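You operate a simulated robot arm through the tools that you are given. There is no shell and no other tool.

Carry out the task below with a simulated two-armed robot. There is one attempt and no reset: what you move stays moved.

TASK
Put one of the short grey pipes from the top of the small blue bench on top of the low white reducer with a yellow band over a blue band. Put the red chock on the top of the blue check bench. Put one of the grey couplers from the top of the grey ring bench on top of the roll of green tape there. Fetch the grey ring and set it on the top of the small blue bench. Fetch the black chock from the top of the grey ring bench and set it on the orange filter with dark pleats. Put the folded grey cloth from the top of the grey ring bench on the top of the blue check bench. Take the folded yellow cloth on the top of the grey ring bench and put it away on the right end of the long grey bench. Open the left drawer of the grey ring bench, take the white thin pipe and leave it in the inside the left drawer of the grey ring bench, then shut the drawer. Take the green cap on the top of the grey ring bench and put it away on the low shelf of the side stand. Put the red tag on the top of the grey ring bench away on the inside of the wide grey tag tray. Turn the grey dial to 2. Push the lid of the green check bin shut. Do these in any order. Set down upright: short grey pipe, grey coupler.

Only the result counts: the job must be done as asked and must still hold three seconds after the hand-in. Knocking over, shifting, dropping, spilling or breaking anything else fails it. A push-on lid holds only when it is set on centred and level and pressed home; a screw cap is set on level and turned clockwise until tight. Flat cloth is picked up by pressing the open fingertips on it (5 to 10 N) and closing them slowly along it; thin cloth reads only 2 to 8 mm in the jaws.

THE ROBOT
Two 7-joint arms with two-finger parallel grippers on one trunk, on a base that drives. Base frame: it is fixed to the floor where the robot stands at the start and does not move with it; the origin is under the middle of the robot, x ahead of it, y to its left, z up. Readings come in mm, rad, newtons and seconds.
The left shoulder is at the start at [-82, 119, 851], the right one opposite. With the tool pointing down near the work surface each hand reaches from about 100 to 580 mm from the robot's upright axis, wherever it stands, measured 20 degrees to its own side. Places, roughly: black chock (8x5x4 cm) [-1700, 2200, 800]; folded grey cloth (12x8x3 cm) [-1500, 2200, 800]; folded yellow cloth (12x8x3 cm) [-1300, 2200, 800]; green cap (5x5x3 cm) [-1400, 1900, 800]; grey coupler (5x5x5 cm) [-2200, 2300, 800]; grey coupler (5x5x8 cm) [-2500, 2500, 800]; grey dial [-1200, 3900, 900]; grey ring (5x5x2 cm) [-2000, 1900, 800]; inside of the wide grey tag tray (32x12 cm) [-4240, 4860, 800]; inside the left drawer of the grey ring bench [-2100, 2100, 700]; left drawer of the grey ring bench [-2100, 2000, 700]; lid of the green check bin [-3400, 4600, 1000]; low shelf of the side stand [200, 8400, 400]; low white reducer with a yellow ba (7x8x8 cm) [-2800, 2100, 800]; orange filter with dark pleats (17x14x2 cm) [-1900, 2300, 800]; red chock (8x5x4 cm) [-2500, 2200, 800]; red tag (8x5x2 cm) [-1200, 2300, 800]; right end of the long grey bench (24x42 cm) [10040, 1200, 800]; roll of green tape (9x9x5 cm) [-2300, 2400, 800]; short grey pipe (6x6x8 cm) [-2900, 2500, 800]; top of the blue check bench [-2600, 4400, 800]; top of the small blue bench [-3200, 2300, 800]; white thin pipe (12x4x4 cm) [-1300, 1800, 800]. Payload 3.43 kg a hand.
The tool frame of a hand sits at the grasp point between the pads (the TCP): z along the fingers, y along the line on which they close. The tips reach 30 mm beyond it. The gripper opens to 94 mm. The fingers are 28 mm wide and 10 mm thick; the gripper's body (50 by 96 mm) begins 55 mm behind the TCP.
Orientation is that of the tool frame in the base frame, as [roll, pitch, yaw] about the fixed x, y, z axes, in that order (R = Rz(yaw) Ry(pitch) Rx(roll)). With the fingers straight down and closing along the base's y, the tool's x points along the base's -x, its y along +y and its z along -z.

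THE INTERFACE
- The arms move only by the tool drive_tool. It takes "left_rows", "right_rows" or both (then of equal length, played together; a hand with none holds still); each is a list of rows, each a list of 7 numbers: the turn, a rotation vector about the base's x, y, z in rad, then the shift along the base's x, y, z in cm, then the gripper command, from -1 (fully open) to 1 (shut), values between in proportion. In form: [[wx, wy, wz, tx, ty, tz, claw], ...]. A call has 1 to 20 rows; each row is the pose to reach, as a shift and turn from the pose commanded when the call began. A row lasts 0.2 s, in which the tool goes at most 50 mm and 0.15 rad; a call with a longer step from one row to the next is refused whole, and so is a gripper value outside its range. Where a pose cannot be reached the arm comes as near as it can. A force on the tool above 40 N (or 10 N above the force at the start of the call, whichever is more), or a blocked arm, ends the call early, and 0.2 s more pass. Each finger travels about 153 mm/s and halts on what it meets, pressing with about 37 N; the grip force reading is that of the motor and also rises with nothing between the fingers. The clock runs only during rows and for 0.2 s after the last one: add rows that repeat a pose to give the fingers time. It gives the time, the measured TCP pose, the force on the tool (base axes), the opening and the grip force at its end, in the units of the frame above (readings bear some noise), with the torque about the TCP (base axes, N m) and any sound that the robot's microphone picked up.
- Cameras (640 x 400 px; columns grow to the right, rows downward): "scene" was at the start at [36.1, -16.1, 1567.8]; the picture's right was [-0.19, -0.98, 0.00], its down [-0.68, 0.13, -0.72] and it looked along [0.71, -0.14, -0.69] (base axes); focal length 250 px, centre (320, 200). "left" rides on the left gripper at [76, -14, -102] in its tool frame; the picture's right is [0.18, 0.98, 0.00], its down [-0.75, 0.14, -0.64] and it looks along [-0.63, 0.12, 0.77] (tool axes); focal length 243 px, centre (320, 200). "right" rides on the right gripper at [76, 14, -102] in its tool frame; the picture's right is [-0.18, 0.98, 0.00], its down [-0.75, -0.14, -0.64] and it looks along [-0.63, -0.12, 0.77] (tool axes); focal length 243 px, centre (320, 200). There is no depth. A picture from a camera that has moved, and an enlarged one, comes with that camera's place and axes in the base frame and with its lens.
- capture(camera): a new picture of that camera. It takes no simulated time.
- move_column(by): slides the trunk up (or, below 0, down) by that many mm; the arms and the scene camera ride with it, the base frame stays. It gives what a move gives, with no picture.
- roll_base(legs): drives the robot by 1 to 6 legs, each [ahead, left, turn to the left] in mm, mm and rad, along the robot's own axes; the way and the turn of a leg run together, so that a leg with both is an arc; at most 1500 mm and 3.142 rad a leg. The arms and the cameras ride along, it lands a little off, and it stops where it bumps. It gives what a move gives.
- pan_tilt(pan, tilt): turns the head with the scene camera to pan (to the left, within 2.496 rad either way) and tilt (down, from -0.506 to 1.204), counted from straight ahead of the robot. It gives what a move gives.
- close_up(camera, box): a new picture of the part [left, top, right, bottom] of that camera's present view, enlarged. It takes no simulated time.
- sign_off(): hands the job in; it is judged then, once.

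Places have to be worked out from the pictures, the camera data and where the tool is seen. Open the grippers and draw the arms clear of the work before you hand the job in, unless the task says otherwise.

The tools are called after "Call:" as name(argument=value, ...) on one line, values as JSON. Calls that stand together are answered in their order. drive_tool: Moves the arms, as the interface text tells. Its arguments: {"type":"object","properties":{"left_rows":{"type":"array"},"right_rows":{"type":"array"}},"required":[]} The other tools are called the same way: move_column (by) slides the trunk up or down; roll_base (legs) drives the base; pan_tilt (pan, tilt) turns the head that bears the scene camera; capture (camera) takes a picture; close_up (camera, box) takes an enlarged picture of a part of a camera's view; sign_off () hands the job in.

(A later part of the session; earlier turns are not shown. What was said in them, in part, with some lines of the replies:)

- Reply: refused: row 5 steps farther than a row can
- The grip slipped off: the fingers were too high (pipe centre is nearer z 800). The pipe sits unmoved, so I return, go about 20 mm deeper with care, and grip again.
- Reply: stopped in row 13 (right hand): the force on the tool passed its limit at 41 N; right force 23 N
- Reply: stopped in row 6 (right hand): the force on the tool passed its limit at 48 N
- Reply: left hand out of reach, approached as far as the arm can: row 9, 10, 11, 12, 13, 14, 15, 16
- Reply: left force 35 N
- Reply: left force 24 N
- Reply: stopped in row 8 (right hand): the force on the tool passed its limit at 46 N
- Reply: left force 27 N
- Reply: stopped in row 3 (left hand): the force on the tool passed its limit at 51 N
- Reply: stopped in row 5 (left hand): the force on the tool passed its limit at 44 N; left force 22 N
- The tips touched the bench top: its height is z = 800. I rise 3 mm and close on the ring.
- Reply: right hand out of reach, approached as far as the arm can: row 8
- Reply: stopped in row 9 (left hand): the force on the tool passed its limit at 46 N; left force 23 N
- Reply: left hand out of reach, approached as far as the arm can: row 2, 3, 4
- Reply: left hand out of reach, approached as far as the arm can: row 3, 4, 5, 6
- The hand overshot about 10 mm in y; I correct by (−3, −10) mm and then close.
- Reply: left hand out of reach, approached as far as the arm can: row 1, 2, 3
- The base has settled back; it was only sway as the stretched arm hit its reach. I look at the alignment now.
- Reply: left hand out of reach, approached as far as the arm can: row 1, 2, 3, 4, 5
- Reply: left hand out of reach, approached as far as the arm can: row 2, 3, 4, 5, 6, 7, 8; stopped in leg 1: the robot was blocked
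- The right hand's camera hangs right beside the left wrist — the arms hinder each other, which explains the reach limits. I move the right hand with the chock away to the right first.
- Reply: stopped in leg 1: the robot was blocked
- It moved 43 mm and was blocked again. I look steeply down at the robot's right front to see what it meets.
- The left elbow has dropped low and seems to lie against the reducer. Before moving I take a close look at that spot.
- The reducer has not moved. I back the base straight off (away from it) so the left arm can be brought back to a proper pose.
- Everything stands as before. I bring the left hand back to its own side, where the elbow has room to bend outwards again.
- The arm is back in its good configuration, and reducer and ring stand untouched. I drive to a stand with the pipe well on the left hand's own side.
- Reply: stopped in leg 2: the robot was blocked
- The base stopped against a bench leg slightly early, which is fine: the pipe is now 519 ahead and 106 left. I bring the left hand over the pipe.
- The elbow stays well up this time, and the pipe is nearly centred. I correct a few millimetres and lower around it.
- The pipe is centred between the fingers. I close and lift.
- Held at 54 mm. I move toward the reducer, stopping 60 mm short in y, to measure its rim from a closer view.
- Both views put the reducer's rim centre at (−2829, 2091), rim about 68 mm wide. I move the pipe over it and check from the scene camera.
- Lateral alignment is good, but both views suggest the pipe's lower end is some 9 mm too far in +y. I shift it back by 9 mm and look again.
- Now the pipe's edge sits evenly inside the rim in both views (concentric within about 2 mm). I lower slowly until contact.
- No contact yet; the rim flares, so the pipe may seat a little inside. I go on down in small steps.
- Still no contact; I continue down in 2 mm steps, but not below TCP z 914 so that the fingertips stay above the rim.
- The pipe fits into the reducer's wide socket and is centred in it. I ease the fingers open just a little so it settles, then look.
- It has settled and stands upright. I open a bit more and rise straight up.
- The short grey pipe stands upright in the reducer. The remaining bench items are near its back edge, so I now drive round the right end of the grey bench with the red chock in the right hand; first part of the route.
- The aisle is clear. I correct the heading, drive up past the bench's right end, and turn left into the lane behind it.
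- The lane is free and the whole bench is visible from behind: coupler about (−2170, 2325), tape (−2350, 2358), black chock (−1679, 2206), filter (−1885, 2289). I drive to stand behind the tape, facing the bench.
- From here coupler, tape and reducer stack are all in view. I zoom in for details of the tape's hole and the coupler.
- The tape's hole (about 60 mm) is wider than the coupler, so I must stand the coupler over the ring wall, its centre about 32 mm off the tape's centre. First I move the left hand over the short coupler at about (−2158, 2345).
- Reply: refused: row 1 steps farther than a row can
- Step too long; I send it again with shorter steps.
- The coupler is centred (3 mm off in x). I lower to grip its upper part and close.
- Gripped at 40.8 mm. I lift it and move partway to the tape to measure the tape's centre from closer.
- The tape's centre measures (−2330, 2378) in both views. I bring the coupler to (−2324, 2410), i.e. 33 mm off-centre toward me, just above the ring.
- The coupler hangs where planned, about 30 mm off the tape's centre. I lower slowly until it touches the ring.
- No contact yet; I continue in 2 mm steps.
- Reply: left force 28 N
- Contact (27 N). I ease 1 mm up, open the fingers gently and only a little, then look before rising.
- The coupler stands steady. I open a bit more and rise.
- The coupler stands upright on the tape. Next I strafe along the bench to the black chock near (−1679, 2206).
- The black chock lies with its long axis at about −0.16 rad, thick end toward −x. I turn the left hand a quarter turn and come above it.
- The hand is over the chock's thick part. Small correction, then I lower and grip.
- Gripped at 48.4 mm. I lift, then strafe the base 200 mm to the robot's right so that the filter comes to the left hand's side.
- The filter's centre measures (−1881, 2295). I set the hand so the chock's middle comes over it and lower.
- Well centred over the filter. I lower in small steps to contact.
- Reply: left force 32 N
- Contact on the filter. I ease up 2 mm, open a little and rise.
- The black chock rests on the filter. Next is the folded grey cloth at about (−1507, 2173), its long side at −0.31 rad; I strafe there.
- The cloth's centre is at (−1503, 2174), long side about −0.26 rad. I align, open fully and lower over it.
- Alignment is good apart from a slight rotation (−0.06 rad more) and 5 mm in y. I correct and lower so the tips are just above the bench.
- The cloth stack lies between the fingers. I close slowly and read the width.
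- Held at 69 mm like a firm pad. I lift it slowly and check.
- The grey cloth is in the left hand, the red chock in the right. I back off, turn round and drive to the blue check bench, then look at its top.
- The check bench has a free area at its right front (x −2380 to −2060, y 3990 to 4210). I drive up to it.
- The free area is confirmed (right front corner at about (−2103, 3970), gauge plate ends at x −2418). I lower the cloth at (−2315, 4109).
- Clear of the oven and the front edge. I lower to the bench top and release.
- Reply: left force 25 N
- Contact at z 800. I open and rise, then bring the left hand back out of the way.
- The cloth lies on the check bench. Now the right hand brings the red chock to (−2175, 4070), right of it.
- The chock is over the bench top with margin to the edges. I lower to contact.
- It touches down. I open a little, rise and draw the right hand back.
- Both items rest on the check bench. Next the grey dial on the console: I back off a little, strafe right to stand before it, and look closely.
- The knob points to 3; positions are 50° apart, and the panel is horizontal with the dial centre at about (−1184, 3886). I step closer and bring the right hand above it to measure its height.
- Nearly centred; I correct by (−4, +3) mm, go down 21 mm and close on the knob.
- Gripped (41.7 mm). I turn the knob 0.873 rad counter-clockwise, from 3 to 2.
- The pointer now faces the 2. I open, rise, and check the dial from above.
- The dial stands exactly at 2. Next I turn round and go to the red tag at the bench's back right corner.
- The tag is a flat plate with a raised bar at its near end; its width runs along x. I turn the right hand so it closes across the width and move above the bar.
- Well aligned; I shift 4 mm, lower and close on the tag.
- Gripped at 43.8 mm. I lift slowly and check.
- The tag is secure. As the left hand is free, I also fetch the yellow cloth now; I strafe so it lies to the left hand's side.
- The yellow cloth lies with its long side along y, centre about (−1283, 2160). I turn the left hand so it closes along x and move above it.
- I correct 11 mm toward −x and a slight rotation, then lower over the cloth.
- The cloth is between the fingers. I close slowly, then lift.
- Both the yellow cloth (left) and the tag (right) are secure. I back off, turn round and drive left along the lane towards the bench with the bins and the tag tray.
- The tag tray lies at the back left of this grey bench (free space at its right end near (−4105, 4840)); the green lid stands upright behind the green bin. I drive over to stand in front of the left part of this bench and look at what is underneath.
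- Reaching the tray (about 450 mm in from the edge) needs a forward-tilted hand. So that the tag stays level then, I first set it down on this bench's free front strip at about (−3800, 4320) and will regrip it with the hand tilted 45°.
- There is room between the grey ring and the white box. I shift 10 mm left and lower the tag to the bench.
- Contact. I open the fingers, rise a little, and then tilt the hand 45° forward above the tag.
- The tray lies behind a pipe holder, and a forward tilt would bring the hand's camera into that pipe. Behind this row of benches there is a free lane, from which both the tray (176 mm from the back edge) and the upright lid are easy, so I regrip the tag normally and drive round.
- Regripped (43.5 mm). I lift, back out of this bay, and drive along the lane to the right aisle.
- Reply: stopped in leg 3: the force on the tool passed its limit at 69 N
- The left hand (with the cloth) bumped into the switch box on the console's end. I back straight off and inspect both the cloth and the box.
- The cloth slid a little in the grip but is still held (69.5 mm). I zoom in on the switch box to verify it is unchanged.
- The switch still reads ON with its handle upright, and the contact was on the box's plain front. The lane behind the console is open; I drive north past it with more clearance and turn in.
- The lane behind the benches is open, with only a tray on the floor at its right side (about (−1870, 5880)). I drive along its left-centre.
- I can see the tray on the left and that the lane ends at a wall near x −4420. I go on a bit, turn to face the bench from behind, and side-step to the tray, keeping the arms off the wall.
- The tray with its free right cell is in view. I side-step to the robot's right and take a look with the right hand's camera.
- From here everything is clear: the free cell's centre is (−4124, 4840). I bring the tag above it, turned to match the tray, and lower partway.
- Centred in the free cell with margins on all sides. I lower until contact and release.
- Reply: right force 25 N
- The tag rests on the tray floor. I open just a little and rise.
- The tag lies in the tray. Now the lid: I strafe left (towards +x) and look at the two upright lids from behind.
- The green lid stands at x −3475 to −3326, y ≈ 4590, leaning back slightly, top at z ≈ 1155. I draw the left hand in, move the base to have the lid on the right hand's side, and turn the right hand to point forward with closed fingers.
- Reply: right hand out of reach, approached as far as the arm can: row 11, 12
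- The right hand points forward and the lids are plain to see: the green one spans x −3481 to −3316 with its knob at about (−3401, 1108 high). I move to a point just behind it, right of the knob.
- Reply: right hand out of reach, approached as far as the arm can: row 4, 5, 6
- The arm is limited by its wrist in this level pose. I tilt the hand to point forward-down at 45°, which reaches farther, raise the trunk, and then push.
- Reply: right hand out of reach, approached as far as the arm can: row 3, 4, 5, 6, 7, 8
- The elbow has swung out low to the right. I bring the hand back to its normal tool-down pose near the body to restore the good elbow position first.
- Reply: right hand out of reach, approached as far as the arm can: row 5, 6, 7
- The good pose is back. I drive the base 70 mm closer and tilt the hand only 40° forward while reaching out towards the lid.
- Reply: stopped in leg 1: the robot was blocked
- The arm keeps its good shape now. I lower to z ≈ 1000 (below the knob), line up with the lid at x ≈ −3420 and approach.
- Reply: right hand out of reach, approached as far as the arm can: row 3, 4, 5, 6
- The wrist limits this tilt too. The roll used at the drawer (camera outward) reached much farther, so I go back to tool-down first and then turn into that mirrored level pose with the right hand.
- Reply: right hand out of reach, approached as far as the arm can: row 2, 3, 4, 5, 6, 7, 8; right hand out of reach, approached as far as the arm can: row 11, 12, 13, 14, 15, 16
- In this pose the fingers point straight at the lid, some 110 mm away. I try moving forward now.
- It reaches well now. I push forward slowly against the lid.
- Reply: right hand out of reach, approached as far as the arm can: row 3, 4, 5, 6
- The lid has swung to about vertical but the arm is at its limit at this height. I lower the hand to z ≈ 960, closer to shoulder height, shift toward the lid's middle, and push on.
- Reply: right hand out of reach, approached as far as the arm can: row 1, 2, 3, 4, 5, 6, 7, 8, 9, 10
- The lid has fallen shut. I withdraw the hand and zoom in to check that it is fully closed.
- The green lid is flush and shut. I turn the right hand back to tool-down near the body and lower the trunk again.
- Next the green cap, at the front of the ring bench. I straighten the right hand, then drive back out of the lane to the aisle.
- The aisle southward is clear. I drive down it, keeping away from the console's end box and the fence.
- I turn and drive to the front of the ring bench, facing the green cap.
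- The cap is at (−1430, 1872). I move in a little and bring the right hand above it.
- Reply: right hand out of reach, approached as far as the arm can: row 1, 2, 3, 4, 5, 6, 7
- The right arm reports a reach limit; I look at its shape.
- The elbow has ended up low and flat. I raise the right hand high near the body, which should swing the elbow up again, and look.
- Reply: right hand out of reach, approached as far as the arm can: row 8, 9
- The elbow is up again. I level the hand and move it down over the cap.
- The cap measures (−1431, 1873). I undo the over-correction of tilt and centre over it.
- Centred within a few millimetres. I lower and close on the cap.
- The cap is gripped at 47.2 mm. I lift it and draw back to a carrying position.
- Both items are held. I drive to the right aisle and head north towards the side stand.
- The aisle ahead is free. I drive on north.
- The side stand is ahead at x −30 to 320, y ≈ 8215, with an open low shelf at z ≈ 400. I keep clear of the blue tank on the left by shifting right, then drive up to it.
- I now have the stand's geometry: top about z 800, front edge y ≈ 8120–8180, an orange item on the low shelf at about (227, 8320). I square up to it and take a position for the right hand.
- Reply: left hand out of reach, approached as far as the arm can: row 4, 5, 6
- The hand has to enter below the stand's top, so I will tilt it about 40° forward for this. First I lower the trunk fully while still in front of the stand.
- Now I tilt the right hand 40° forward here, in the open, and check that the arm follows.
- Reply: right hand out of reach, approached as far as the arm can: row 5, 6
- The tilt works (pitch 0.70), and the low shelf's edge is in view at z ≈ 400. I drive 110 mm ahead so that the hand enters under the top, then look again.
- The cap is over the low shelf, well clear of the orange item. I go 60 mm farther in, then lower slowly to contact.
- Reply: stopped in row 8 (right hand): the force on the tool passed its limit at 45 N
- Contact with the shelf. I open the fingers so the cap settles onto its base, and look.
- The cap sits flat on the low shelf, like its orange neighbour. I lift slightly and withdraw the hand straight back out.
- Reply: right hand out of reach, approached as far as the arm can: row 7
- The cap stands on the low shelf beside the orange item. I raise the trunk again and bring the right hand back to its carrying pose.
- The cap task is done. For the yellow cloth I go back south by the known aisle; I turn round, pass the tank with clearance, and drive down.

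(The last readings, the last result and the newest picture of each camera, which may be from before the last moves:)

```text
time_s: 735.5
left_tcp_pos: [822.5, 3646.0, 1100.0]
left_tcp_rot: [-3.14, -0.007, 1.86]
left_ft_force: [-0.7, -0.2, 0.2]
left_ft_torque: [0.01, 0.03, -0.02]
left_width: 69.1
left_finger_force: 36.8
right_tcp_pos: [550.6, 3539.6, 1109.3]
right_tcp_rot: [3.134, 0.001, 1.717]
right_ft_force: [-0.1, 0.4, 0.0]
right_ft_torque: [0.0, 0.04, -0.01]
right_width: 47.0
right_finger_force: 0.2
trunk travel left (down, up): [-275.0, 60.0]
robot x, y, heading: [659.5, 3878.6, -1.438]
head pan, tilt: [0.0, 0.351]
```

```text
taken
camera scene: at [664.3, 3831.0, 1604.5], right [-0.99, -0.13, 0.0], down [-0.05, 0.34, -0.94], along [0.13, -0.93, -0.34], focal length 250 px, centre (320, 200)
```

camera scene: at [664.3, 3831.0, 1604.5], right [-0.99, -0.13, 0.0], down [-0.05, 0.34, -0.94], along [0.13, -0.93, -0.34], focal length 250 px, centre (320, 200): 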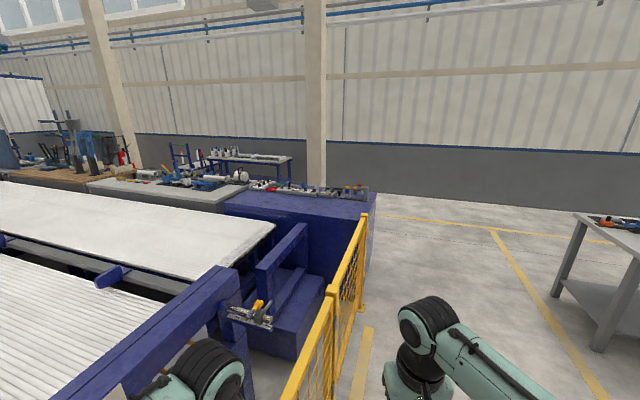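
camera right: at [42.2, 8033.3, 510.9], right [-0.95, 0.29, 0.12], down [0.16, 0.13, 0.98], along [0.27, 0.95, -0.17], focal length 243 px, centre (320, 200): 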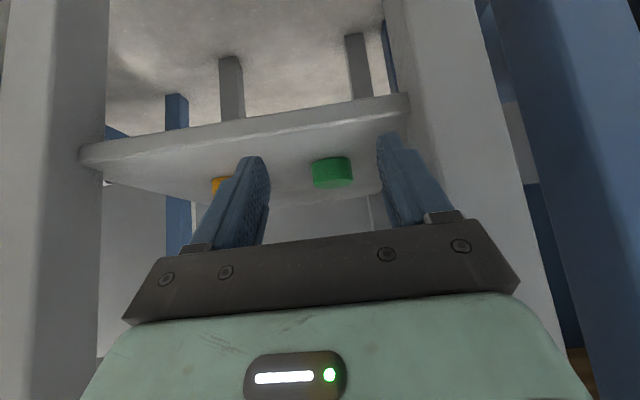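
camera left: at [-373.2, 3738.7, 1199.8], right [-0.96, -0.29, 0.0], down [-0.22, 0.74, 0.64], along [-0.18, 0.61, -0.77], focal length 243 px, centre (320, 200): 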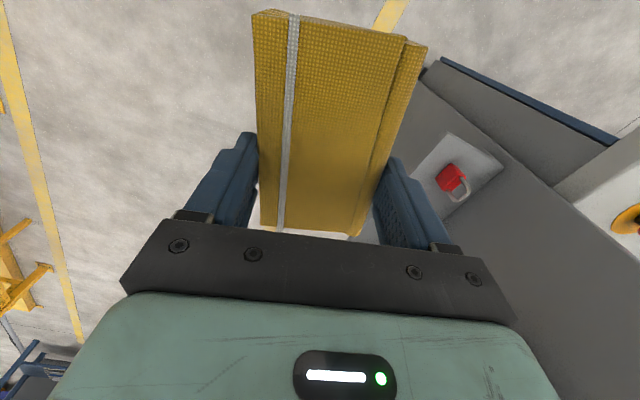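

The base drifted towards the fence on the long leg; the left arm hangs just above it. I side-step away to the right (−x) at once.

Call:
roll_base(legs=[[0, -450, 0]])

Call:
capture(camera="scene")

Call:
capture(camera="left")

```text
time_s: 739.9
left_tcp_pos: [386.7, 3583.9, 1098.2]
left_tcp_rot: [-3.14, -0.006, 1.87]
left_ft_force: [0.3, 0.1, 0.1]
left_ft_torque: [0.03, -0.01, 0.0]
left_width: 68.7
left_finger_force: 37.1
right_tcp_pos: [116.3, 3476.4, 1108.9]
right_tcp_rot: [3.134, 0.0, 1.729]
right_ft_force: [0.2, 0.6, 0.1]
right_ft_torque: [-0.01, -0.02, 0.01]
right_width: 46.9
right_finger_force: 0.1
trunk travel left (down, up): [-275.0, 60.0]
robot x, y, heading: [221.2, 3815.0, -1.422]
head pan, tilt: [0.0, 0.351]
```

```text
taken
camera scene: at [226.7, 3769.0, 1604.5], right [-0.99, -0.15, 0.0], down [-0.05, 0.34, -0.94], along [0.14, -0.93, -0.34], focal length 250 px, centre (320, 200)
```

scene: 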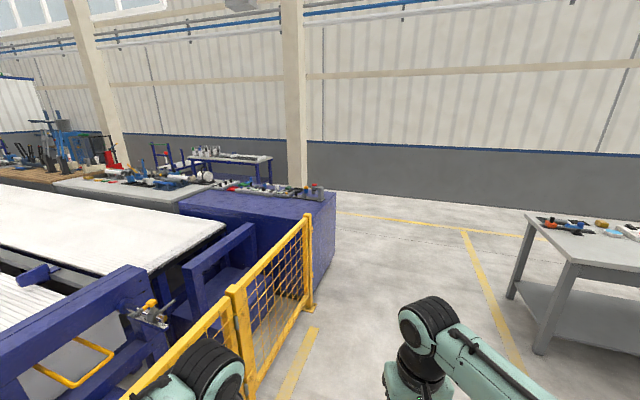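

```text
taken
camera left: at [353.0, 3651.6, 1202.6], right [0.88, 0.47, 0.0], down [0.36, -0.68, 0.64], along [0.3, -0.56, -0.77], focal length 243 px, centre (320, 200)
```

left: 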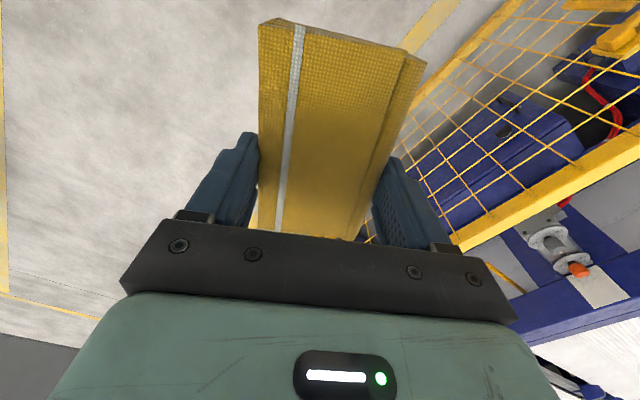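

I see the fence slants; its south end is at about (578, 2124). I correct the heading toward (−200, 1900) and go on south.

Call:
roll_base(legs=[[0, 0, -0.365], [1000, 0, 0], [960, 0, 0], [0, 0, 0.2]])

Call:
capture(camera="scene")

```text
time_s: 751.7
left_tcp_pos: [-111.4, 1619.1, 1098.5]
left_tcp_rot: [-3.141, -0.006, 1.698]
left_ft_force: [0.2, 0.0, -1.2]
left_ft_torque: [-0.03, -0.01, -0.02]
left_width: 68.8
left_finger_force: 37.0
right_tcp_pos: [-397.2, 1558.7, 1108.0]
right_tcp_rot: [3.136, -0.001, 1.556]
right_ft_force: [-0.5, 0.4, 0.8]
right_ft_torque: [0.02, 0.01, -0.01]
right_width: 46.8
right_finger_force: 0.0
trunk travel left (down, up): [-275.0, 60.0]
robot x, y, heading: [-236.7, 1876.3, -1.598]
head pan, tilt: [0.0, 0.351]
```

```text
taken
camera scene: at [-238.1, 1826.9, 1604.5], right [-1.0, 0.03, 0.0], down [0.01, 0.34, -0.94], along [-0.02, -0.94, -0.34], focal length 250 px, centre (320, 200)
```

scene: 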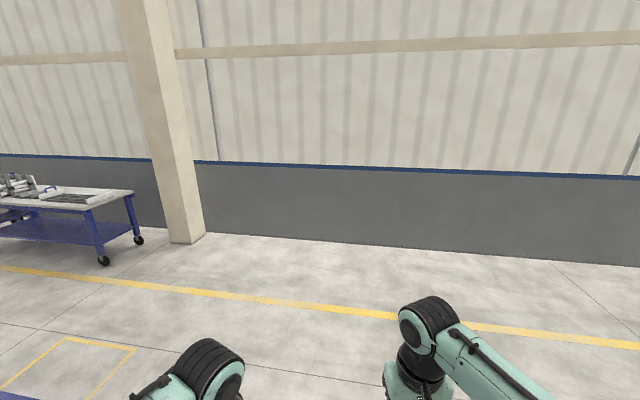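

Clear to the south. I drive into the main corridor and turn to face +x.

Call:
roll_base(legs=[[1000, 0, 0], [550, 0, 0], [0, 0, 1.6]])

Call:
capture(camera="scene")

```text
time_s: 763.6
left_tcp_pos: [-32.6, 450.7, 1099.0]
left_tcp_rot: [-3.14, -0.007, -2.987]
left_ft_force: [-0.7, -0.2, -0.6]
left_ft_torque: [-0.01, -0.02, 0.02]
left_width: 68.7
left_finger_force: 37.0
right_tcp_pos: [36.7, 166.0, 1109.8]
right_tcp_rot: [3.135, 0.001, -3.128]
right_ft_force: [0.2, -0.2, -0.8]
right_ft_torque: [0.02, 0.01, 0.0]
right_width: 47.4
right_finger_force: 0.0
trunk travel left (down, up): [-275.0, 60.0]
robot x, y, heading: [-286.9, 318.5, 0.001]
head pan, tilt: [0.0, 0.351]
```

```text
taken
camera scene: at [-238.4, 318.2, 1604.5], right [0.0, -1.0, 0.0], down [-0.34, 0.0, -0.94], along [0.94, 0.0, -0.34], focal length 250 px, centre (320, 200)
```

scene: 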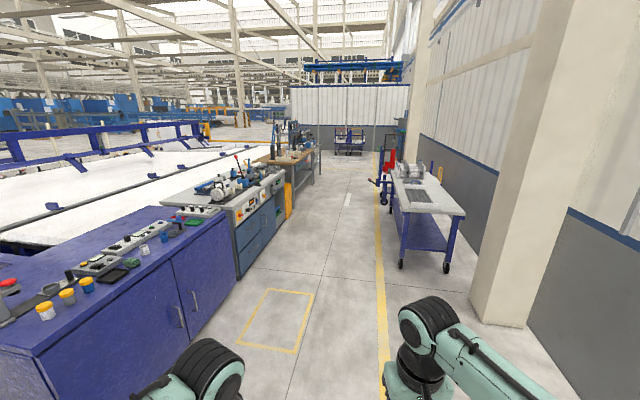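

The corridor slants slightly to the right. I drive along its middle in legs and keep checking.

Call:
roll_base(legs=[[0, 0, -0.08], [1200, 0, 0], [1200, 0, 0], [1000, 0, 0]])

Call:
capture(camera="scene")

```text
time_s: 780.4
left_tcp_pos: [3321.9, 157.9, 1099.7]
left_tcp_rot: [-3.138, -0.008, -3.097]
left_ft_force: [-0.4, 0.2, -0.8]
left_ft_torque: [-0.02, 0.01, 0.01]
left_width: 68.9
left_finger_force: 37.0
right_tcp_pos: [3357.4, -133.3, 1109.4]
right_tcp_rot: [3.134, -0.001, 3.044]
right_ft_force: [-0.4, -0.3, 0.9]
right_ft_torque: [-0.01, 0.01, 0.01]
right_width: 47.0
right_finger_force: 0.0
trunk travel left (down, up): [-275.0, 60.0]
robot x, y, heading: [3053.7, 53.4, -0.105]
head pan, tilt: [0.0, 0.351]
```

```text
taken
camera scene: at [3102.4, 48.4, 1604.5], right [-0.11, -0.99, 0.0], down [-0.34, 0.04, -0.94], along [0.93, -0.1, -0.34], focal length 250 px, centre (320, 200)
```

scene: 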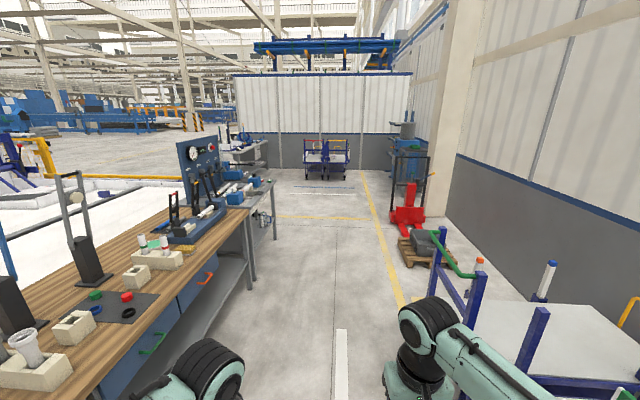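

The spot (10040, 1200) should appear near pixel (248, 141); I zoom in there.

Call:
close_up(camera="scene", box=[170, 100, 330, 220])

```text
3.33 times, centred on (250, 160) of scene
camera zoom: at [3102.4, 48.4, 1604.5], right [-0.11, -0.99, 0.0], down [-0.34, 0.04, -0.94], along [0.93, -0.1, -0.34], focal length 834 px, centre (553, 333)
```

zoom: 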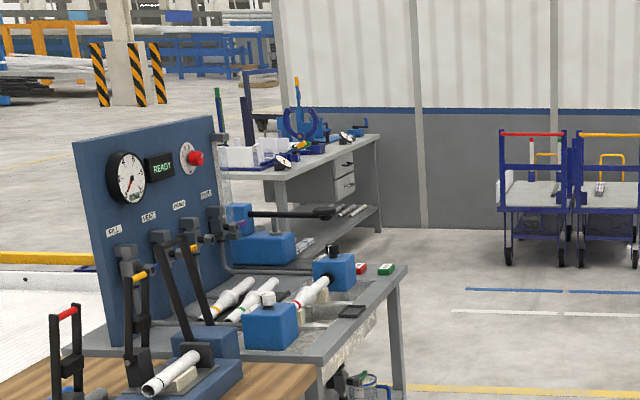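

The long grey bench stands at the far end by the partition. I drive on along the corridor.

Call:
roll_base(legs=[[1200, 0, 0], [1200, 0, 0], [1100, 0, 0], [0, 0, 0.35]])

Call:
capture(camera="scene")

```text
time_s: 798.8
left_tcp_pos: [6820.5, -171.1, 1099.2]
left_tcp_rot: [-3.141, -0.007, -2.754]
left_ft_force: [-0.2, -1.2, -0.5]
left_ft_torque: [-0.01, 0.01, 0.03]
left_width: 69.0
left_finger_force: 36.9
right_tcp_pos: [6953.3, -432.5, 1108.6]
right_tcp_rot: [3.134, 0.002, -2.896]
right_ft_force: [0.3, 0.4, 0.0]
right_ft_torque: [0.03, -0.02, -0.02]
right_width: 47.0
right_finger_force: 0.0
trunk travel left (down, up): [-275.0, 60.0]
robot x, y, heading: [6604.6, -359.5, 0.228]
head pan, tilt: [0.0, 0.351]
```

```text
taken
camera scene: at [6651.0, -348.9, 1604.5], right [0.23, -0.97, 0.0], down [-0.33, -0.08, -0.94], along [0.91, 0.22, -0.34], focal length 250 px, centre (320, 200)
```

scene: 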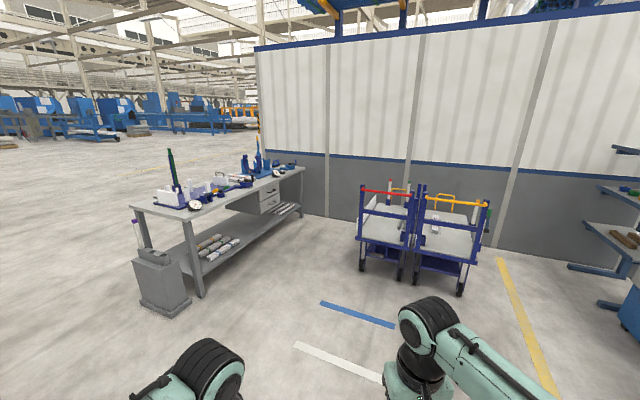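

I zoom in on the bench's right end.

Call:
close_up(camera="scene", box=[200, 130, 330, 230])

```text
4.00 times, centred on (265, 180) of scene
camera zoom: at [6651.0, -348.9, 1604.5], right [0.23, -0.97, 0.0], down [-0.33, -0.08, -0.94], along [0.91, 0.22, -0.34], focal length 1001 px, centre (540, 280)
```

zoom: 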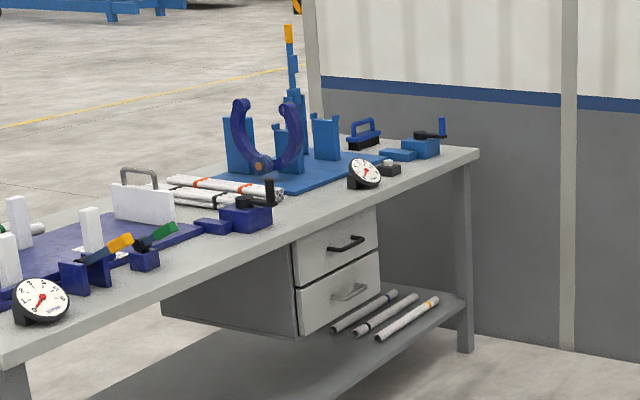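

I drive closer along the bench's front to measure its right end properly.

Call:
roll_base(legs=[[1000, 0, 0], [900, 0, 0], [0, 0, 0.25]])

Call:
pan_tilt(pan=0.1, tilt=0.5)

Call:
capture(camera="scene")

```text
time_s: 809.2
left_tcp_pos: [8627.9, 282.9, 1100.1]
left_tcp_rot: [-3.138, -0.008, -2.512]
left_ft_force: [-0.3, 0.0, -1.3]
left_ft_torque: [0.01, 0.0, -0.01]
left_width: 68.9
left_finger_force: 37.5
right_tcp_pos: [8818.6, 61.6, 1108.6]
right_tcp_rot: [3.135, 0.0, -2.652]
right_ft_force: [-0.3, -0.2, -0.2]
right_ft_torque: [-0.02, 0.03, 0.0]
right_width: 47.0
right_finger_force: 0.0
trunk travel left (down, up): [-275.0, 60.0]
robot x, y, heading: [8460.4, 50.8, 0.481]
head pan, tilt: [0.0, 0.351]
```

```text
time_s: 809.9
left_tcp_pos: [8627.6, 282.8, 1098.7]
left_tcp_rot: [-3.138, -0.006, -2.511]
left_ft_force: [-0.2, 0.2, -0.9]
left_ft_torque: [0.02, -0.04, -0.01]
left_width: 69.1
left_finger_force: 36.9
right_tcp_pos: [8819.1, 58.5, 1108.8]
right_tcp_rot: [3.135, 0.001, -2.654]
right_ft_force: [2.1, 0.2, -0.5]
right_ft_torque: [0.03, -0.02, -0.03]
right_width: 47.1
right_finger_force: 0.1
trunk travel left (down, up): [-275.0, 60.0]
robot x, y, heading: [8462.6, 44.7, 0.472]
head pan, tilt: [0.099, 0.499]
```

```text
taken
camera scene: at [8498.1, 77.2, 1590.9], right [0.54, -0.84, 0.0], down [-0.4, -0.26, -0.88], along [0.74, 0.48, -0.48], focal length 250 px, centre (320, 200)
```

scene: 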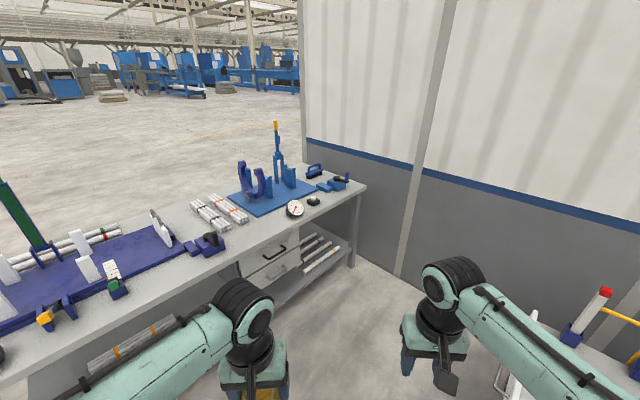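

I zoom in on the right end to see what lies there.

Call:
close_up(camera="scene", box=[270, 140, 380, 230])

```text
4.44 times, centred on (325, 185) of scene
camera zoom: at [8498.1, 77.2, 1590.9], right [0.54, -0.84, 0.0], down [-0.4, -0.26, -0.88], along [0.74, 0.48, -0.48], focal length 1112 px, centre (298, 267)
```

zoom: 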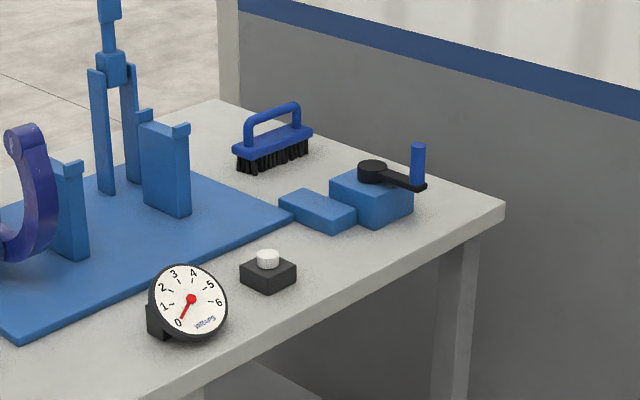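

The marked right end (centre (10040, 1200)) lies towards the bench's back, behind a brush and a clamp, and the floor behind the bench is open. So I drive round the bench's left end to approach from behind.

Call:
roll_base(legs=[[0, 0, 2.67], [1150, 0, 0], [0, 0, -1.571]])

Call:
pan_tilt(pan=0.0, tilt=0.4)

Call:
capture(camera="scene")

```text
time_s: 825.8
left_tcp_pos: [7180.3, 269.6, 1099.7]
left_tcp_rot: [-3.137, -0.007, -1.377]
left_ft_force: [-0.3, 0.7, 0.1]
left_ft_torque: [0.0, 0.02, -0.02]
left_width: 68.9
left_finger_force: 36.9
right_tcp_pos: [7461.4, 348.6, 1110.0]
right_tcp_rot: [3.134, 0.001, -1.519]
right_ft_force: [-0.2, -0.4, -0.3]
right_ft_torque: [0.01, 0.01, 0.01]
right_width: 47.2
right_finger_force: 0.1
trunk travel left (down, up): [-275.0, 60.0]
robot x, y, heading: [7321.4, 23.9, 1.609]
head pan, tilt: [0.099, 0.499]
```

```text
time_s: 826.5
left_tcp_pos: [7180.7, 269.9, 1099.5]
left_tcp_rot: [-3.137, -0.006, -1.379]
left_ft_force: [-0.3, 0.4, 0.1]
left_ft_torque: [-0.06, 0.04, -0.01]
left_width: 68.8
left_finger_force: 37.2
right_tcp_pos: [7460.5, 349.2, 1110.9]
right_tcp_rot: [3.134, 0.0, -1.518]
right_ft_force: [0.0, 0.5, 0.1]
right_ft_torque: [-0.04, 0.0, -0.02]
right_width: 47.2
right_finger_force: 0.0
trunk travel left (down, up): [-275.0, 60.0]
robot x, y, heading: [7326.5, 19.4, 1.614]
head pan, tilt: [0.0, 0.4]
```

```text
taken
camera scene: at [7319.0, 68.1, 1599.9], right [1.0, 0.04, 0.0], down [0.02, -0.39, -0.92], along [-0.04, 0.92, -0.39], focal length 250 px, centre (320, 200)
```

scene: 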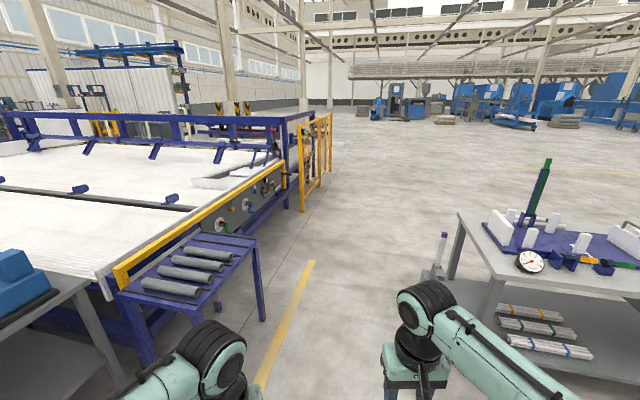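

The passage north between the purple table and the bench is wide enough. I drive through and then east behind the bench.

Call:
roll_base(legs=[[0, 0, -0.05], [1300, 0, 0], [1300, 0, 0], [0, 0, -1.6], [1000, 0, 0]])

Call:
capture(camera="scene")

```text
time_s: 848.2
left_tcp_pos: [8589.8, 2670.0, 1099.0]
left_tcp_rot: [-3.139, -0.007, -3.044]
left_ft_force: [-0.2, -0.3, -1.1]
left_ft_torque: [-0.03, -0.03, 0.0]
left_width: 68.9
left_finger_force: 37.4
right_tcp_pos: [8643.6, 2381.9, 1108.2]
right_tcp_rot: [3.134, -0.001, 3.097]
right_ft_force: [-0.4, 0.1, 0.4]
right_ft_torque: [0.0, 0.0, 0.01]
right_width: 47.0
right_finger_force: 0.0
trunk travel left (down, up): [-275.0, 60.0]
robot x, y, heading: [8329.0, 2550.9, -0.059]
head pan, tilt: [0.0, 0.4]
```

```text
taken
camera scene: at [8376.8, 2549.6, 1600.0], right [-0.06, -1.0, 0.0], down [-0.39, 0.02, -0.92], along [0.92, -0.05, -0.39], focal length 250 px, centre (320, 200)
```

scene: 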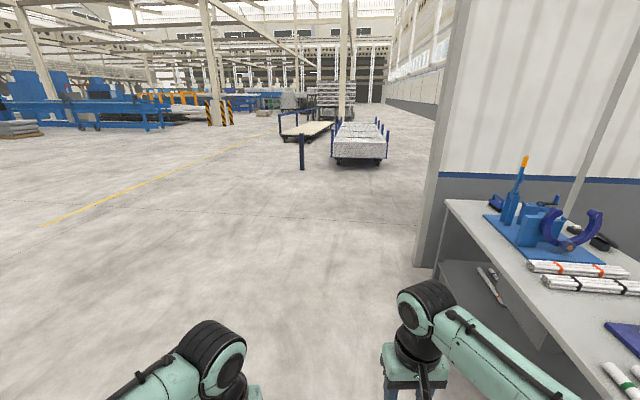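

I go on to the right end and turn to face the bench from behind.

Call:
roll_base(legs=[[1480, 0, 0], [0, 0, -1.7], [300, 0, 0]])

Call:
pan_tilt(pan=0.1, tilt=0.75)

Call:
capture(camera="scene")

```text
time_s: 861.3
left_tcp_pos: [9829.8, 1906.4, 1100.1]
left_tcp_rot: [-3.14, -0.006, 1.534]
left_ft_force: [-0.3, 0.7, -0.7]
left_ft_torque: [0.01, 0.0, -0.01]
left_width: 68.7
left_finger_force: 37.0
right_tcp_pos: [9537.0, 1893.1, 1108.6]
right_tcp_rot: [3.135, 0.0, 1.392]
right_ft_force: [0.1, -0.6, -1.0]
right_ft_torque: [0.0, 0.03, 0.0]
right_width: 46.9
right_finger_force: 0.1
trunk travel left (down, up): [-275.0, 60.0]
robot x, y, heading: [9751.6, 2183.4, -1.764]
head pan, tilt: [0.0, 0.4]
```

```text
time_s: 862.1
left_tcp_pos: [9831.2, 1906.8, 1100.4]
left_tcp_rot: [-3.137, -0.004, 1.532]
left_ft_force: [0.7, -0.5, 0.0]
left_ft_torque: [0.01, 0.02, 0.01]
left_width: 68.8
left_finger_force: 37.3
right_tcp_pos: [9537.0, 1894.7, 1109.1]
right_tcp_rot: [3.135, 0.0, 1.392]
right_ft_force: [0.9, -0.5, -1.1]
right_ft_torque: [0.0, 0.0, 0.0]
right_width: 47.1
right_finger_force: 0.1
trunk travel left (down, up): [-275.0, 60.0]
robot x, y, heading: [9748.6, 2181.6, -1.763]
head pan, tilt: [0.099, 0.75]
```

```text
taken
camera scene: at [9749.2, 2142.2, 1568.9], right [-1.0, 0.09, 0.0], down [0.06, 0.68, -0.73], along [-0.07, -0.73, -0.68], focal length 250 px, centre (320, 200)
```

scene: 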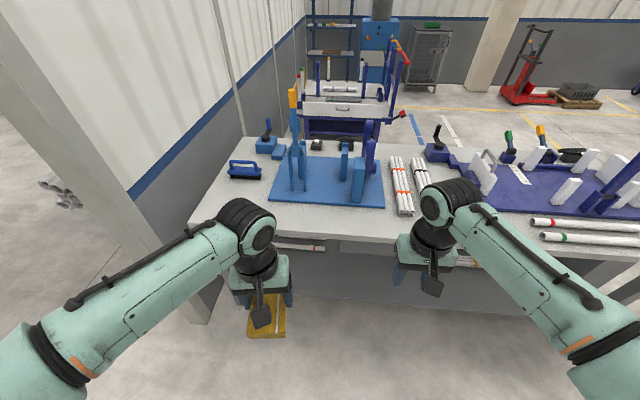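

From behind, the free spot at the zone is plain (brush at about (10033, 1073), pillar at x ≈ 10383). I move the base up, keeping the left elbow clear of the pillar.

Call:
roll_base(legs=[[0, 207, 0], [340, 0, 0]])

Call:
pan_tilt(pan=0.3, tilt=0.9)

Call:
capture(camera="scene")

Call:
capture(camera="left")

```text
time_s: 866.3
left_tcp_pos: [9969.4, 1536.9, 1100.1]
left_tcp_rot: [-3.138, -0.007, 1.536]
left_ft_force: [-0.5, 0.4, -0.9]
left_ft_torque: [0.0, 0.02, 0.0]
left_width: 68.8
left_finger_force: 36.9
right_tcp_pos: [9676.5, 1522.4, 1109.1]
right_tcp_rot: [3.134, 0.001, 1.397]
right_ft_force: [-0.2, -0.3, 0.0]
right_ft_torque: [-0.01, -0.03, 0.0]
right_width: 47.0
right_finger_force: 0.1
trunk travel left (down, up): [-275.0, 60.0]
robot x, y, heading: [9885.1, 1813.7, -1.759]
head pan, tilt: [0.099, 0.75]
```

```text
time_s: 867.1
left_tcp_pos: [9969.6, 1537.3, 1100.7]
left_tcp_rot: [-3.138, -0.005, 1.538]
left_ft_force: [1.4, -0.8, -0.9]
left_ft_torque: [0.0, 0.02, -0.02]
left_width: 68.8
left_finger_force: 37.0
right_tcp_pos: [9675.8, 1522.4, 1109.2]
right_tcp_rot: [3.135, 0.001, 1.398]
right_ft_force: [-0.1, 0.3, 0.9]
right_ft_torque: [0.0, 0.01, -0.02]
right_width: 47.0
right_finger_force: 0.1
trunk travel left (down, up): [-275.0, 60.0]
robot x, y, heading: [9884.1, 1811.2, -1.759]
head pan, tilt: [0.3, 0.901]
```

```text
taken
camera scene: at [9902.9, 1779.8, 1557.0], right [-0.99, -0.11, 0.0], down [-0.09, 0.78, -0.62], along [0.07, -0.62, -0.78], focal length 250 px, centre (320, 200)
```

scene: 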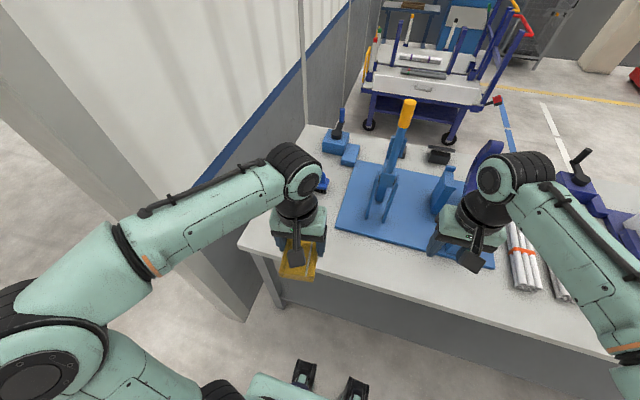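

```text
taken
camera left: at [9958.7, 1611.8, 1202.9], right [0.99, 0.15, 0.0], down [0.12, -0.76, 0.64], along [0.09, -0.63, -0.77], focal length 243 px, centre (320, 200)
```

left: 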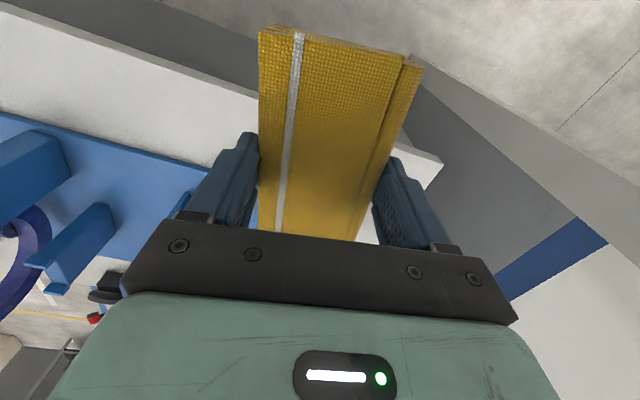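

The geometry leaves clearance as the arm stretches forward. I step 40 mm closer and move the cloth above the spot.

Call:
roll_base(legs=[[40, 0, 0]])

Call:
drive_tool(left_rows=[[0, 0, 0, 1, -3, 0, 0.1], [0, 0, 0, 2, -6, -0.5, 0.1], [0, 0, 0, 3, -9, -1, 0.1], [0, 0, 0, 4, -12, -2, 0.1], [0, 0, 0, 5, -15, -3, 0.1], [0, 0, 0, 6, -18, -4, 0.1], [0, 0, 0, 6.5, -21, -6, 0.1], [0, 0, 0, 6.5, -24, -8, 0.1], [0, 0, 0, 6.5, -26, -10, 0.1], [0, 0, 0, 6.5, -26, -10, 0.1]])

Call:
capture(camera="scene")

Call:
capture(camera="left")

```text
time_s: 868.0
left_tcp_pos: [9960.8, 1497.0, 1100.5]
left_tcp_rot: [-3.139, -0.006, 1.537]
left_ft_force: [0.0, 0.2, -1.8]
left_ft_torque: [0.04, 0.0, 0.03]
left_width: 68.8
left_finger_force: 37.4
right_tcp_pos: [9668.3, 1484.0, 1109.9]
right_tcp_rot: [3.134, 0.001, 1.395]
right_ft_force: [-0.6, 0.6, 0.1]
right_ft_torque: [0.04, 0.01, 0.03]
right_width: 47.0
right_finger_force: 0.0
trunk travel left (down, up): [-275.0, 60.0]
robot x, y, heading: [9877.6, 1770.4, -1.759]
head pan, tilt: [0.3, 0.901]
```

```text
time_s: 870.1
left_tcp_pos: [10026.5, 1235.9, 1002.0]
left_tcp_rot: [-3.138, -0.006, 1.535]
left_ft_force: [-0.5, -0.1, -0.7]
left_ft_torque: [-0.02, 0.0, 0.0]
left_width: 68.8
left_finger_force: 36.8
right_tcp_pos: [9669.2, 1483.8, 1109.9]
right_tcp_rot: [3.135, 0.0, 1.397]
right_ft_force: [0.0, 0.1, 0.3]
right_ft_torque: [0.0, 0.01, -0.02]
right_width: 46.8
right_finger_force: 0.0
trunk travel left (down, up): [-275.0, 60.0]
robot x, y, heading: [9882.5, 1772.8, -1.762]
head pan, tilt: [0.3, 0.901]
```

```text
taken
camera scene: at [9895.6, 1740.9, 1557.0], right [-0.99, -0.11, 0.0], down [-0.09, 0.78, -0.62], along [0.07, -0.62, -0.78], focal length 250 px, centre (320, 200)
```

scene: 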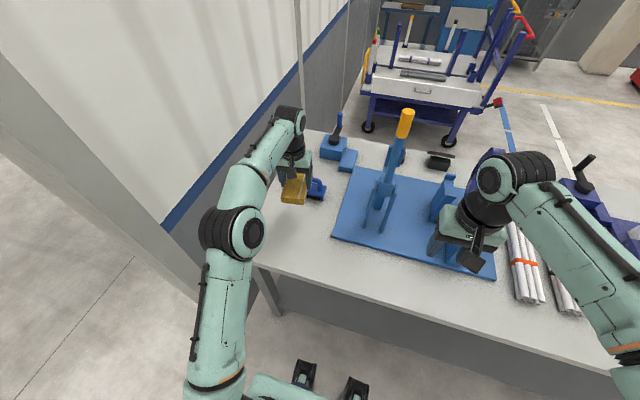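

```text
taken
camera left: at [10016.0, 1310.5, 1104.1], right [0.99, 0.15, 0.0], down [0.12, -0.76, 0.64], along [0.09, -0.63, -0.77], focal length 243 px, centre (320, 200)
```

left: 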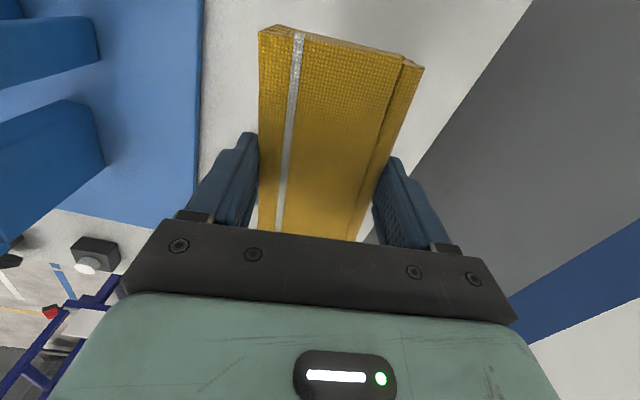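

I check the brush's exact position relative to the cloth with a zoom and the right hand's camera.

Call:
close_up(camera="scene", box=[250, 140, 370, 230])

Call:
capture(camera="right")

```text
4.44 times, centred on (310, 185) of scene
camera zoom: at [9895.6, 1740.9, 1557.0], right [-0.99, -0.11, 0.0], down [-0.09, 0.78, -0.62], along [0.07, -0.62, -0.78], focal length 1112 px, centre (364, 267)
```

zoom: 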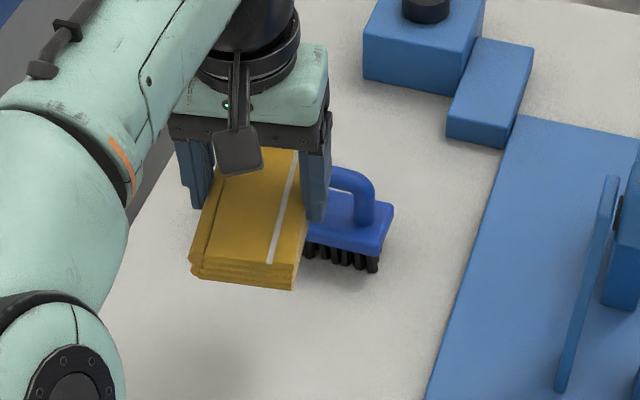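

```text
taken
camera right: at [9695.3, 1557.9, 1210.8], right [0.94, -0.35, 0.01], down [-0.27, -0.72, 0.64], along [-0.22, -0.6, -0.77], focal length 243 px, centre (320, 200)
```

right: 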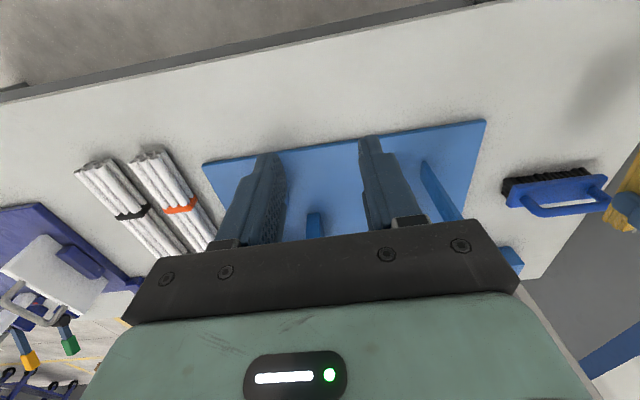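

The brush's near side is at y ≈ 1135, the cloth's far end would be at about 1190: clear. I shift 10 mm toward me and lower the cloth to the bench.

Call:
drive_tool(left_rows=[[0, 0, 0, 0.3, 0.5, -3, 0.1], [0, 0, 0, 0.5, 1, -6, 0.1], [0, 0, 0, 0.5, 1, -9, 0.1], [0, 0, 0, 0.5, 1, -12, 0.1], [0, 0, 0, 0.5, 1, -14, 0.1], [0, 0, 0, 0.5, 1, -15, 0.1], [0, 0, 0, 0.5, 1, -15.7, 0.1], [0, 0, 0, 0.5, 1, -16.2, 0.1], [0, 0, 0, 0.5, 1, -16.6, 0.1], [0, 0, 0, 0.5, 1, -17, 0.1]])

Call:
capture(camera="left")

Call:
close_up(camera="scene", box=[250, 140, 370, 230])

```text
time_s: 872.4
left_tcp_pos: [10031.8, 1245.6, 836.4]
left_tcp_rot: [-3.139, 0.007, 1.538]
left_ft_force: [-0.7, 7.7, 12.8]
left_ft_torque: [0.08, -0.17, 0.08]
left_width: 68.7
left_finger_force: 37.6
right_tcp_pos: [9668.2, 1485.5, 1109.8]
right_tcp_rot: [3.134, 0.001, 1.397]
right_ft_force: [0.1, -0.9, -0.3]
right_ft_torque: [0.0, 0.0, -0.03]
right_width: 46.9
right_finger_force: 0.0
trunk travel left (down, up): [-275.0, 60.0]
robot x, y, heading: [9879.3, 1770.8, -1.761]
head pan, tilt: [0.3, 0.901]
stopped in row 10 (left hand): the force on the tool passed its limit at 41 N (the readings are from after the stop); the commanded pose is now the measured one
```

```text
taken
camera left: at [10021.4, 1321.8, 939.3], right [0.99, 0.15, 0.0], down [0.12, -0.75, 0.65], along [0.1, -0.64, -0.76], focal length 243 px, centre (320, 200)
```

left: 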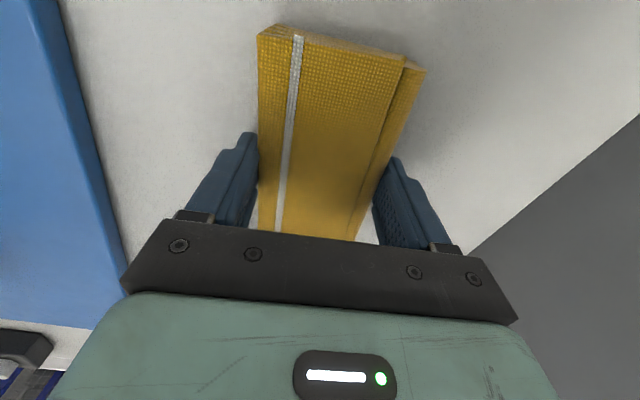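

```text
4.44 times, centred on (310, 185) of scene
camera zoom: at [9895.3, 1742.2, 1556.8], right [-0.99, -0.11, 0.0], down [-0.09, 0.78, -0.62], along [0.07, -0.62, -0.78], focal length 1112 px, centre (364, 267)
```

zoom: 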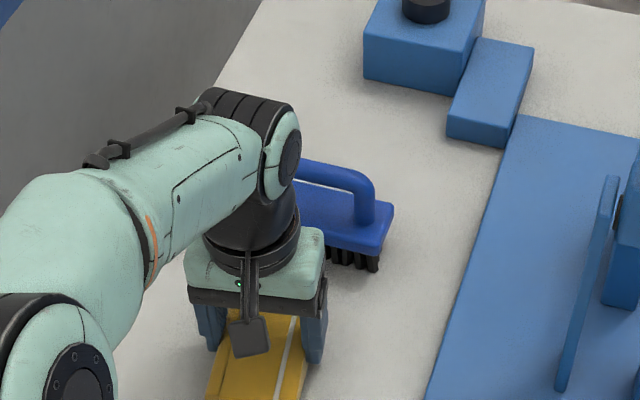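

The cloth is down on the bench, clear of the brush. I open the fingers, rise, and draw the arm back.

Call:
drive_tool(left_rows=[[0, 0, 0, 0, 0, 0.2, -0.2], [0, 0, 0, 0, 0, 0.2, -0.5], [0, 0, 0, 0, 0, 0.2, -0.75], [0, 0, 0, 0, 0, 0.2, -0.75], [0, 0, 0, 0, 0, 2, -0.75], [0, 0, 0, 0, 0, 5, -0.75], [0, 0, 0, 0, 0, 9, -0.75], [0, 0, 0, 0, 0, 13, -0.75], [0, 0, 0, 0, 0, 17, -0.75], [0, 0, 0, 0, 0, 21, -0.75], [0, 0, 0, -1, 3, 24, -0.75], [0, 0, 0, -2, 7, 26, -0.75], [0, 0, 0, -3, 11, 26, -0.75], [0, 0, 0, -4, 15, 26, -0.75], [0, 0, 0, -5, 19, 26, -0.75], [0, 0, 0, -6, 22, 26, -0.75]])

Call:
capture(camera="scene")

Call:
close_up(camera="scene", box=[230, 130, 390, 280])

```text
time_s: 875.8
left_tcp_pos: [9972.3, 1465.4, 1094.3]
left_tcp_rot: [-3.14, 0.006, 1.538]
left_ft_force: [-0.8, 1.2, 0.0]
left_ft_torque: [-0.03, 0.03, 0.0]
left_width: 82.1
left_finger_force: 0.1
right_tcp_pos: [9669.5, 1483.9, 1110.0]
right_tcp_rot: [3.135, -0.001, 1.394]
right_ft_force: [0.2, 0.3, 0.5]
right_ft_torque: [-0.02, 0.02, 0.01]
right_width: 47.0
right_finger_force: 0.0
trunk travel left (down, up): [-275.0, 60.0]
robot x, y, heading: [9881.4, 1773.0, -1.762]
head pan, tilt: [0.3, 0.901]
```

```text
taken
camera scene: at [9895.6, 1741.1, 1557.0], right [-0.99, -0.11, 0.0], down [-0.09, 0.78, -0.62], along [0.07, -0.62, -0.78], focal length 250 px, centre (320, 200)
```

scene: 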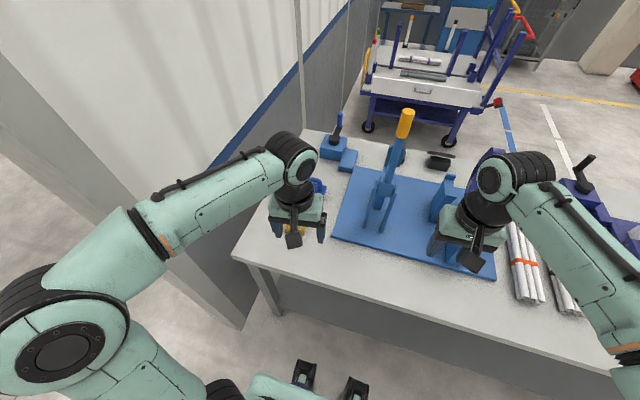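

```text
2.67 times, centred on (310, 205) of scene
camera zoom: at [9895.6, 1741.1, 1557.0], right [-0.99, -0.11, 0.0], down [-0.09, 0.78, -0.62], along [0.07, -0.62, -0.78], focal length 667 px, centre (347, 187)
```

zoom: 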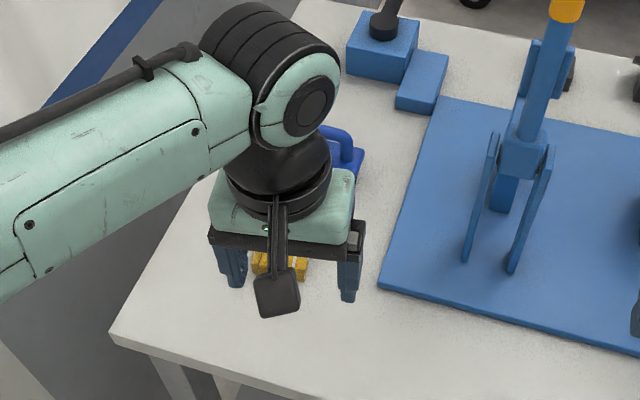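

I back the base off for a clear view of the result.

Call:
roll_base(legs=[[-400, 0, 0]])

Call:
pan_tilt(pan=0.2, tilt=0.6)

Call:
close_up(camera="scene", box=[200, 120, 400, 260])

```text
time_s: 878.3
left_tcp_pos: [10047.1, 1857.5, 1094.6]
left_tcp_rot: [-3.139, 0.006, 1.539]
left_ft_force: [0.9, -0.4, 0.0]
left_ft_torque: [-0.03, 0.01, 0.03]
left_width: 82.3
left_finger_force: 0.0
right_tcp_pos: [9743.5, 1879.1, 1109.8]
right_tcp_rot: [3.135, 0.0, 1.396]
right_ft_force: [0.6, -0.9, 0.6]
right_ft_torque: [0.01, -0.01, -0.03]
right_width: 47.0
right_finger_force: 0.0
trunk travel left (down, up): [-275.0, 60.0]
robot x, y, heading: [9953.8, 2166.4, -1.753]
head pan, tilt: [0.3, 0.901]
```

```text
time_s: 879.1
left_tcp_pos: [10047.5, 1857.2, 1095.5]
left_tcp_rot: [-3.137, 0.006, 1.54]
left_ft_force: [0.7, -0.5, -0.5]
left_ft_torque: [0.01, -0.02, 0.03]
left_width: 82.4
left_finger_force: 0.1
right_tcp_pos: [9744.6, 1877.0, 1109.0]
right_tcp_rot: [3.134, 0.0, 1.397]
right_ft_force: [-0.3, -0.8, 0.4]
right_ft_torque: [-0.04, -0.03, 0.0]
right_width: 47.0
right_finger_force: 0.1
trunk travel left (down, up): [-275.0, 60.0]
robot x, y, heading: [9954.8, 2167.0, -1.76]
head pan, tilt: [0.201, 0.6]
```

```text
2.86 times, centred on (300, 190) of scene
camera zoom: at [9962.9, 2120.7, 1581.7], right [-1.0, -0.01, 0.0], down [-0.01, 0.57, -0.82], along [0.01, -0.82, -0.57], focal length 715 px, centre (377, 229)
```

zoom: 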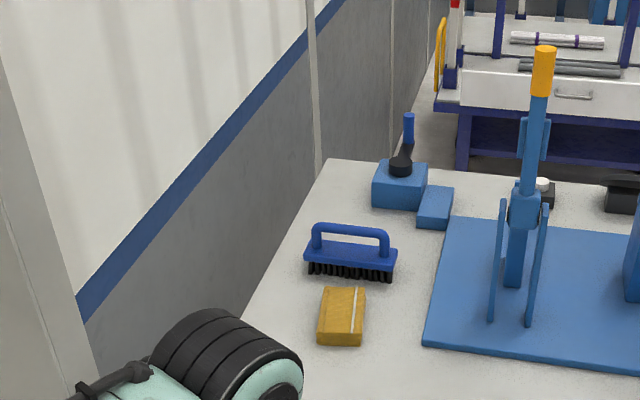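

The yellow cloth lies flat on the right end of the long grey bench, behind the brush and in contact with nothing else. All twelve jobs are done, both grippers are open and the arms are clear, so I hand in.

Call:
sign_off()

```text
The job is handed in.
```

I did all twelve tasks and handed the job in. I have no score back yet.

- **Short grey pipe:** stands upright in the wide end of the white reducer with the yellow and blue bands.
- **Red chock and folded grey cloth:** both on the front right of the blue check bench.
- **Grey coupler:** the short one stands upright on the roll of green tape. The tape's hole is wider than the coupler, so it sits on the ring about 32 mm off centre. It was still standing when I last saw it on a later drive past.
- **Grey ring:** on the small blue bench.
- **Black chock:** on the orange filter.
- **White thin pipe:** in the left drawer, which I pushed firmly shut.
- **Red tag:** in the free space of the wide grey tag tray.
- **Grey dial:** pointing at 2.
- **Green check bin:** the lid is closed flush.
- **Green cap:** on the low shelf of the side stand.
- **Folded yellow cloth:** on the right end of the long grey bench, beside the brush without touching it. It lies about 7 cm from the centre you gave, towards the bench's back edge.

Contacts along the way:

- **Console switch box:** while carrying the yellow cloth, the left hand bumped the plain front of the box on the console's end. The switch still read ON afterwards and the cloth stayed in the grip. I have no close view of the box from before the bump.
- **Benches:** the base stopped against bench legs or the bench back a few times. I saw no bench move.
- **Fence:** on one drive the left arm passed just above it. No force registered on the hand.

I did not drive back for a last look at the early placements such as the pipe on the reducer. It looked upright when I last saw it, just after I placed it.
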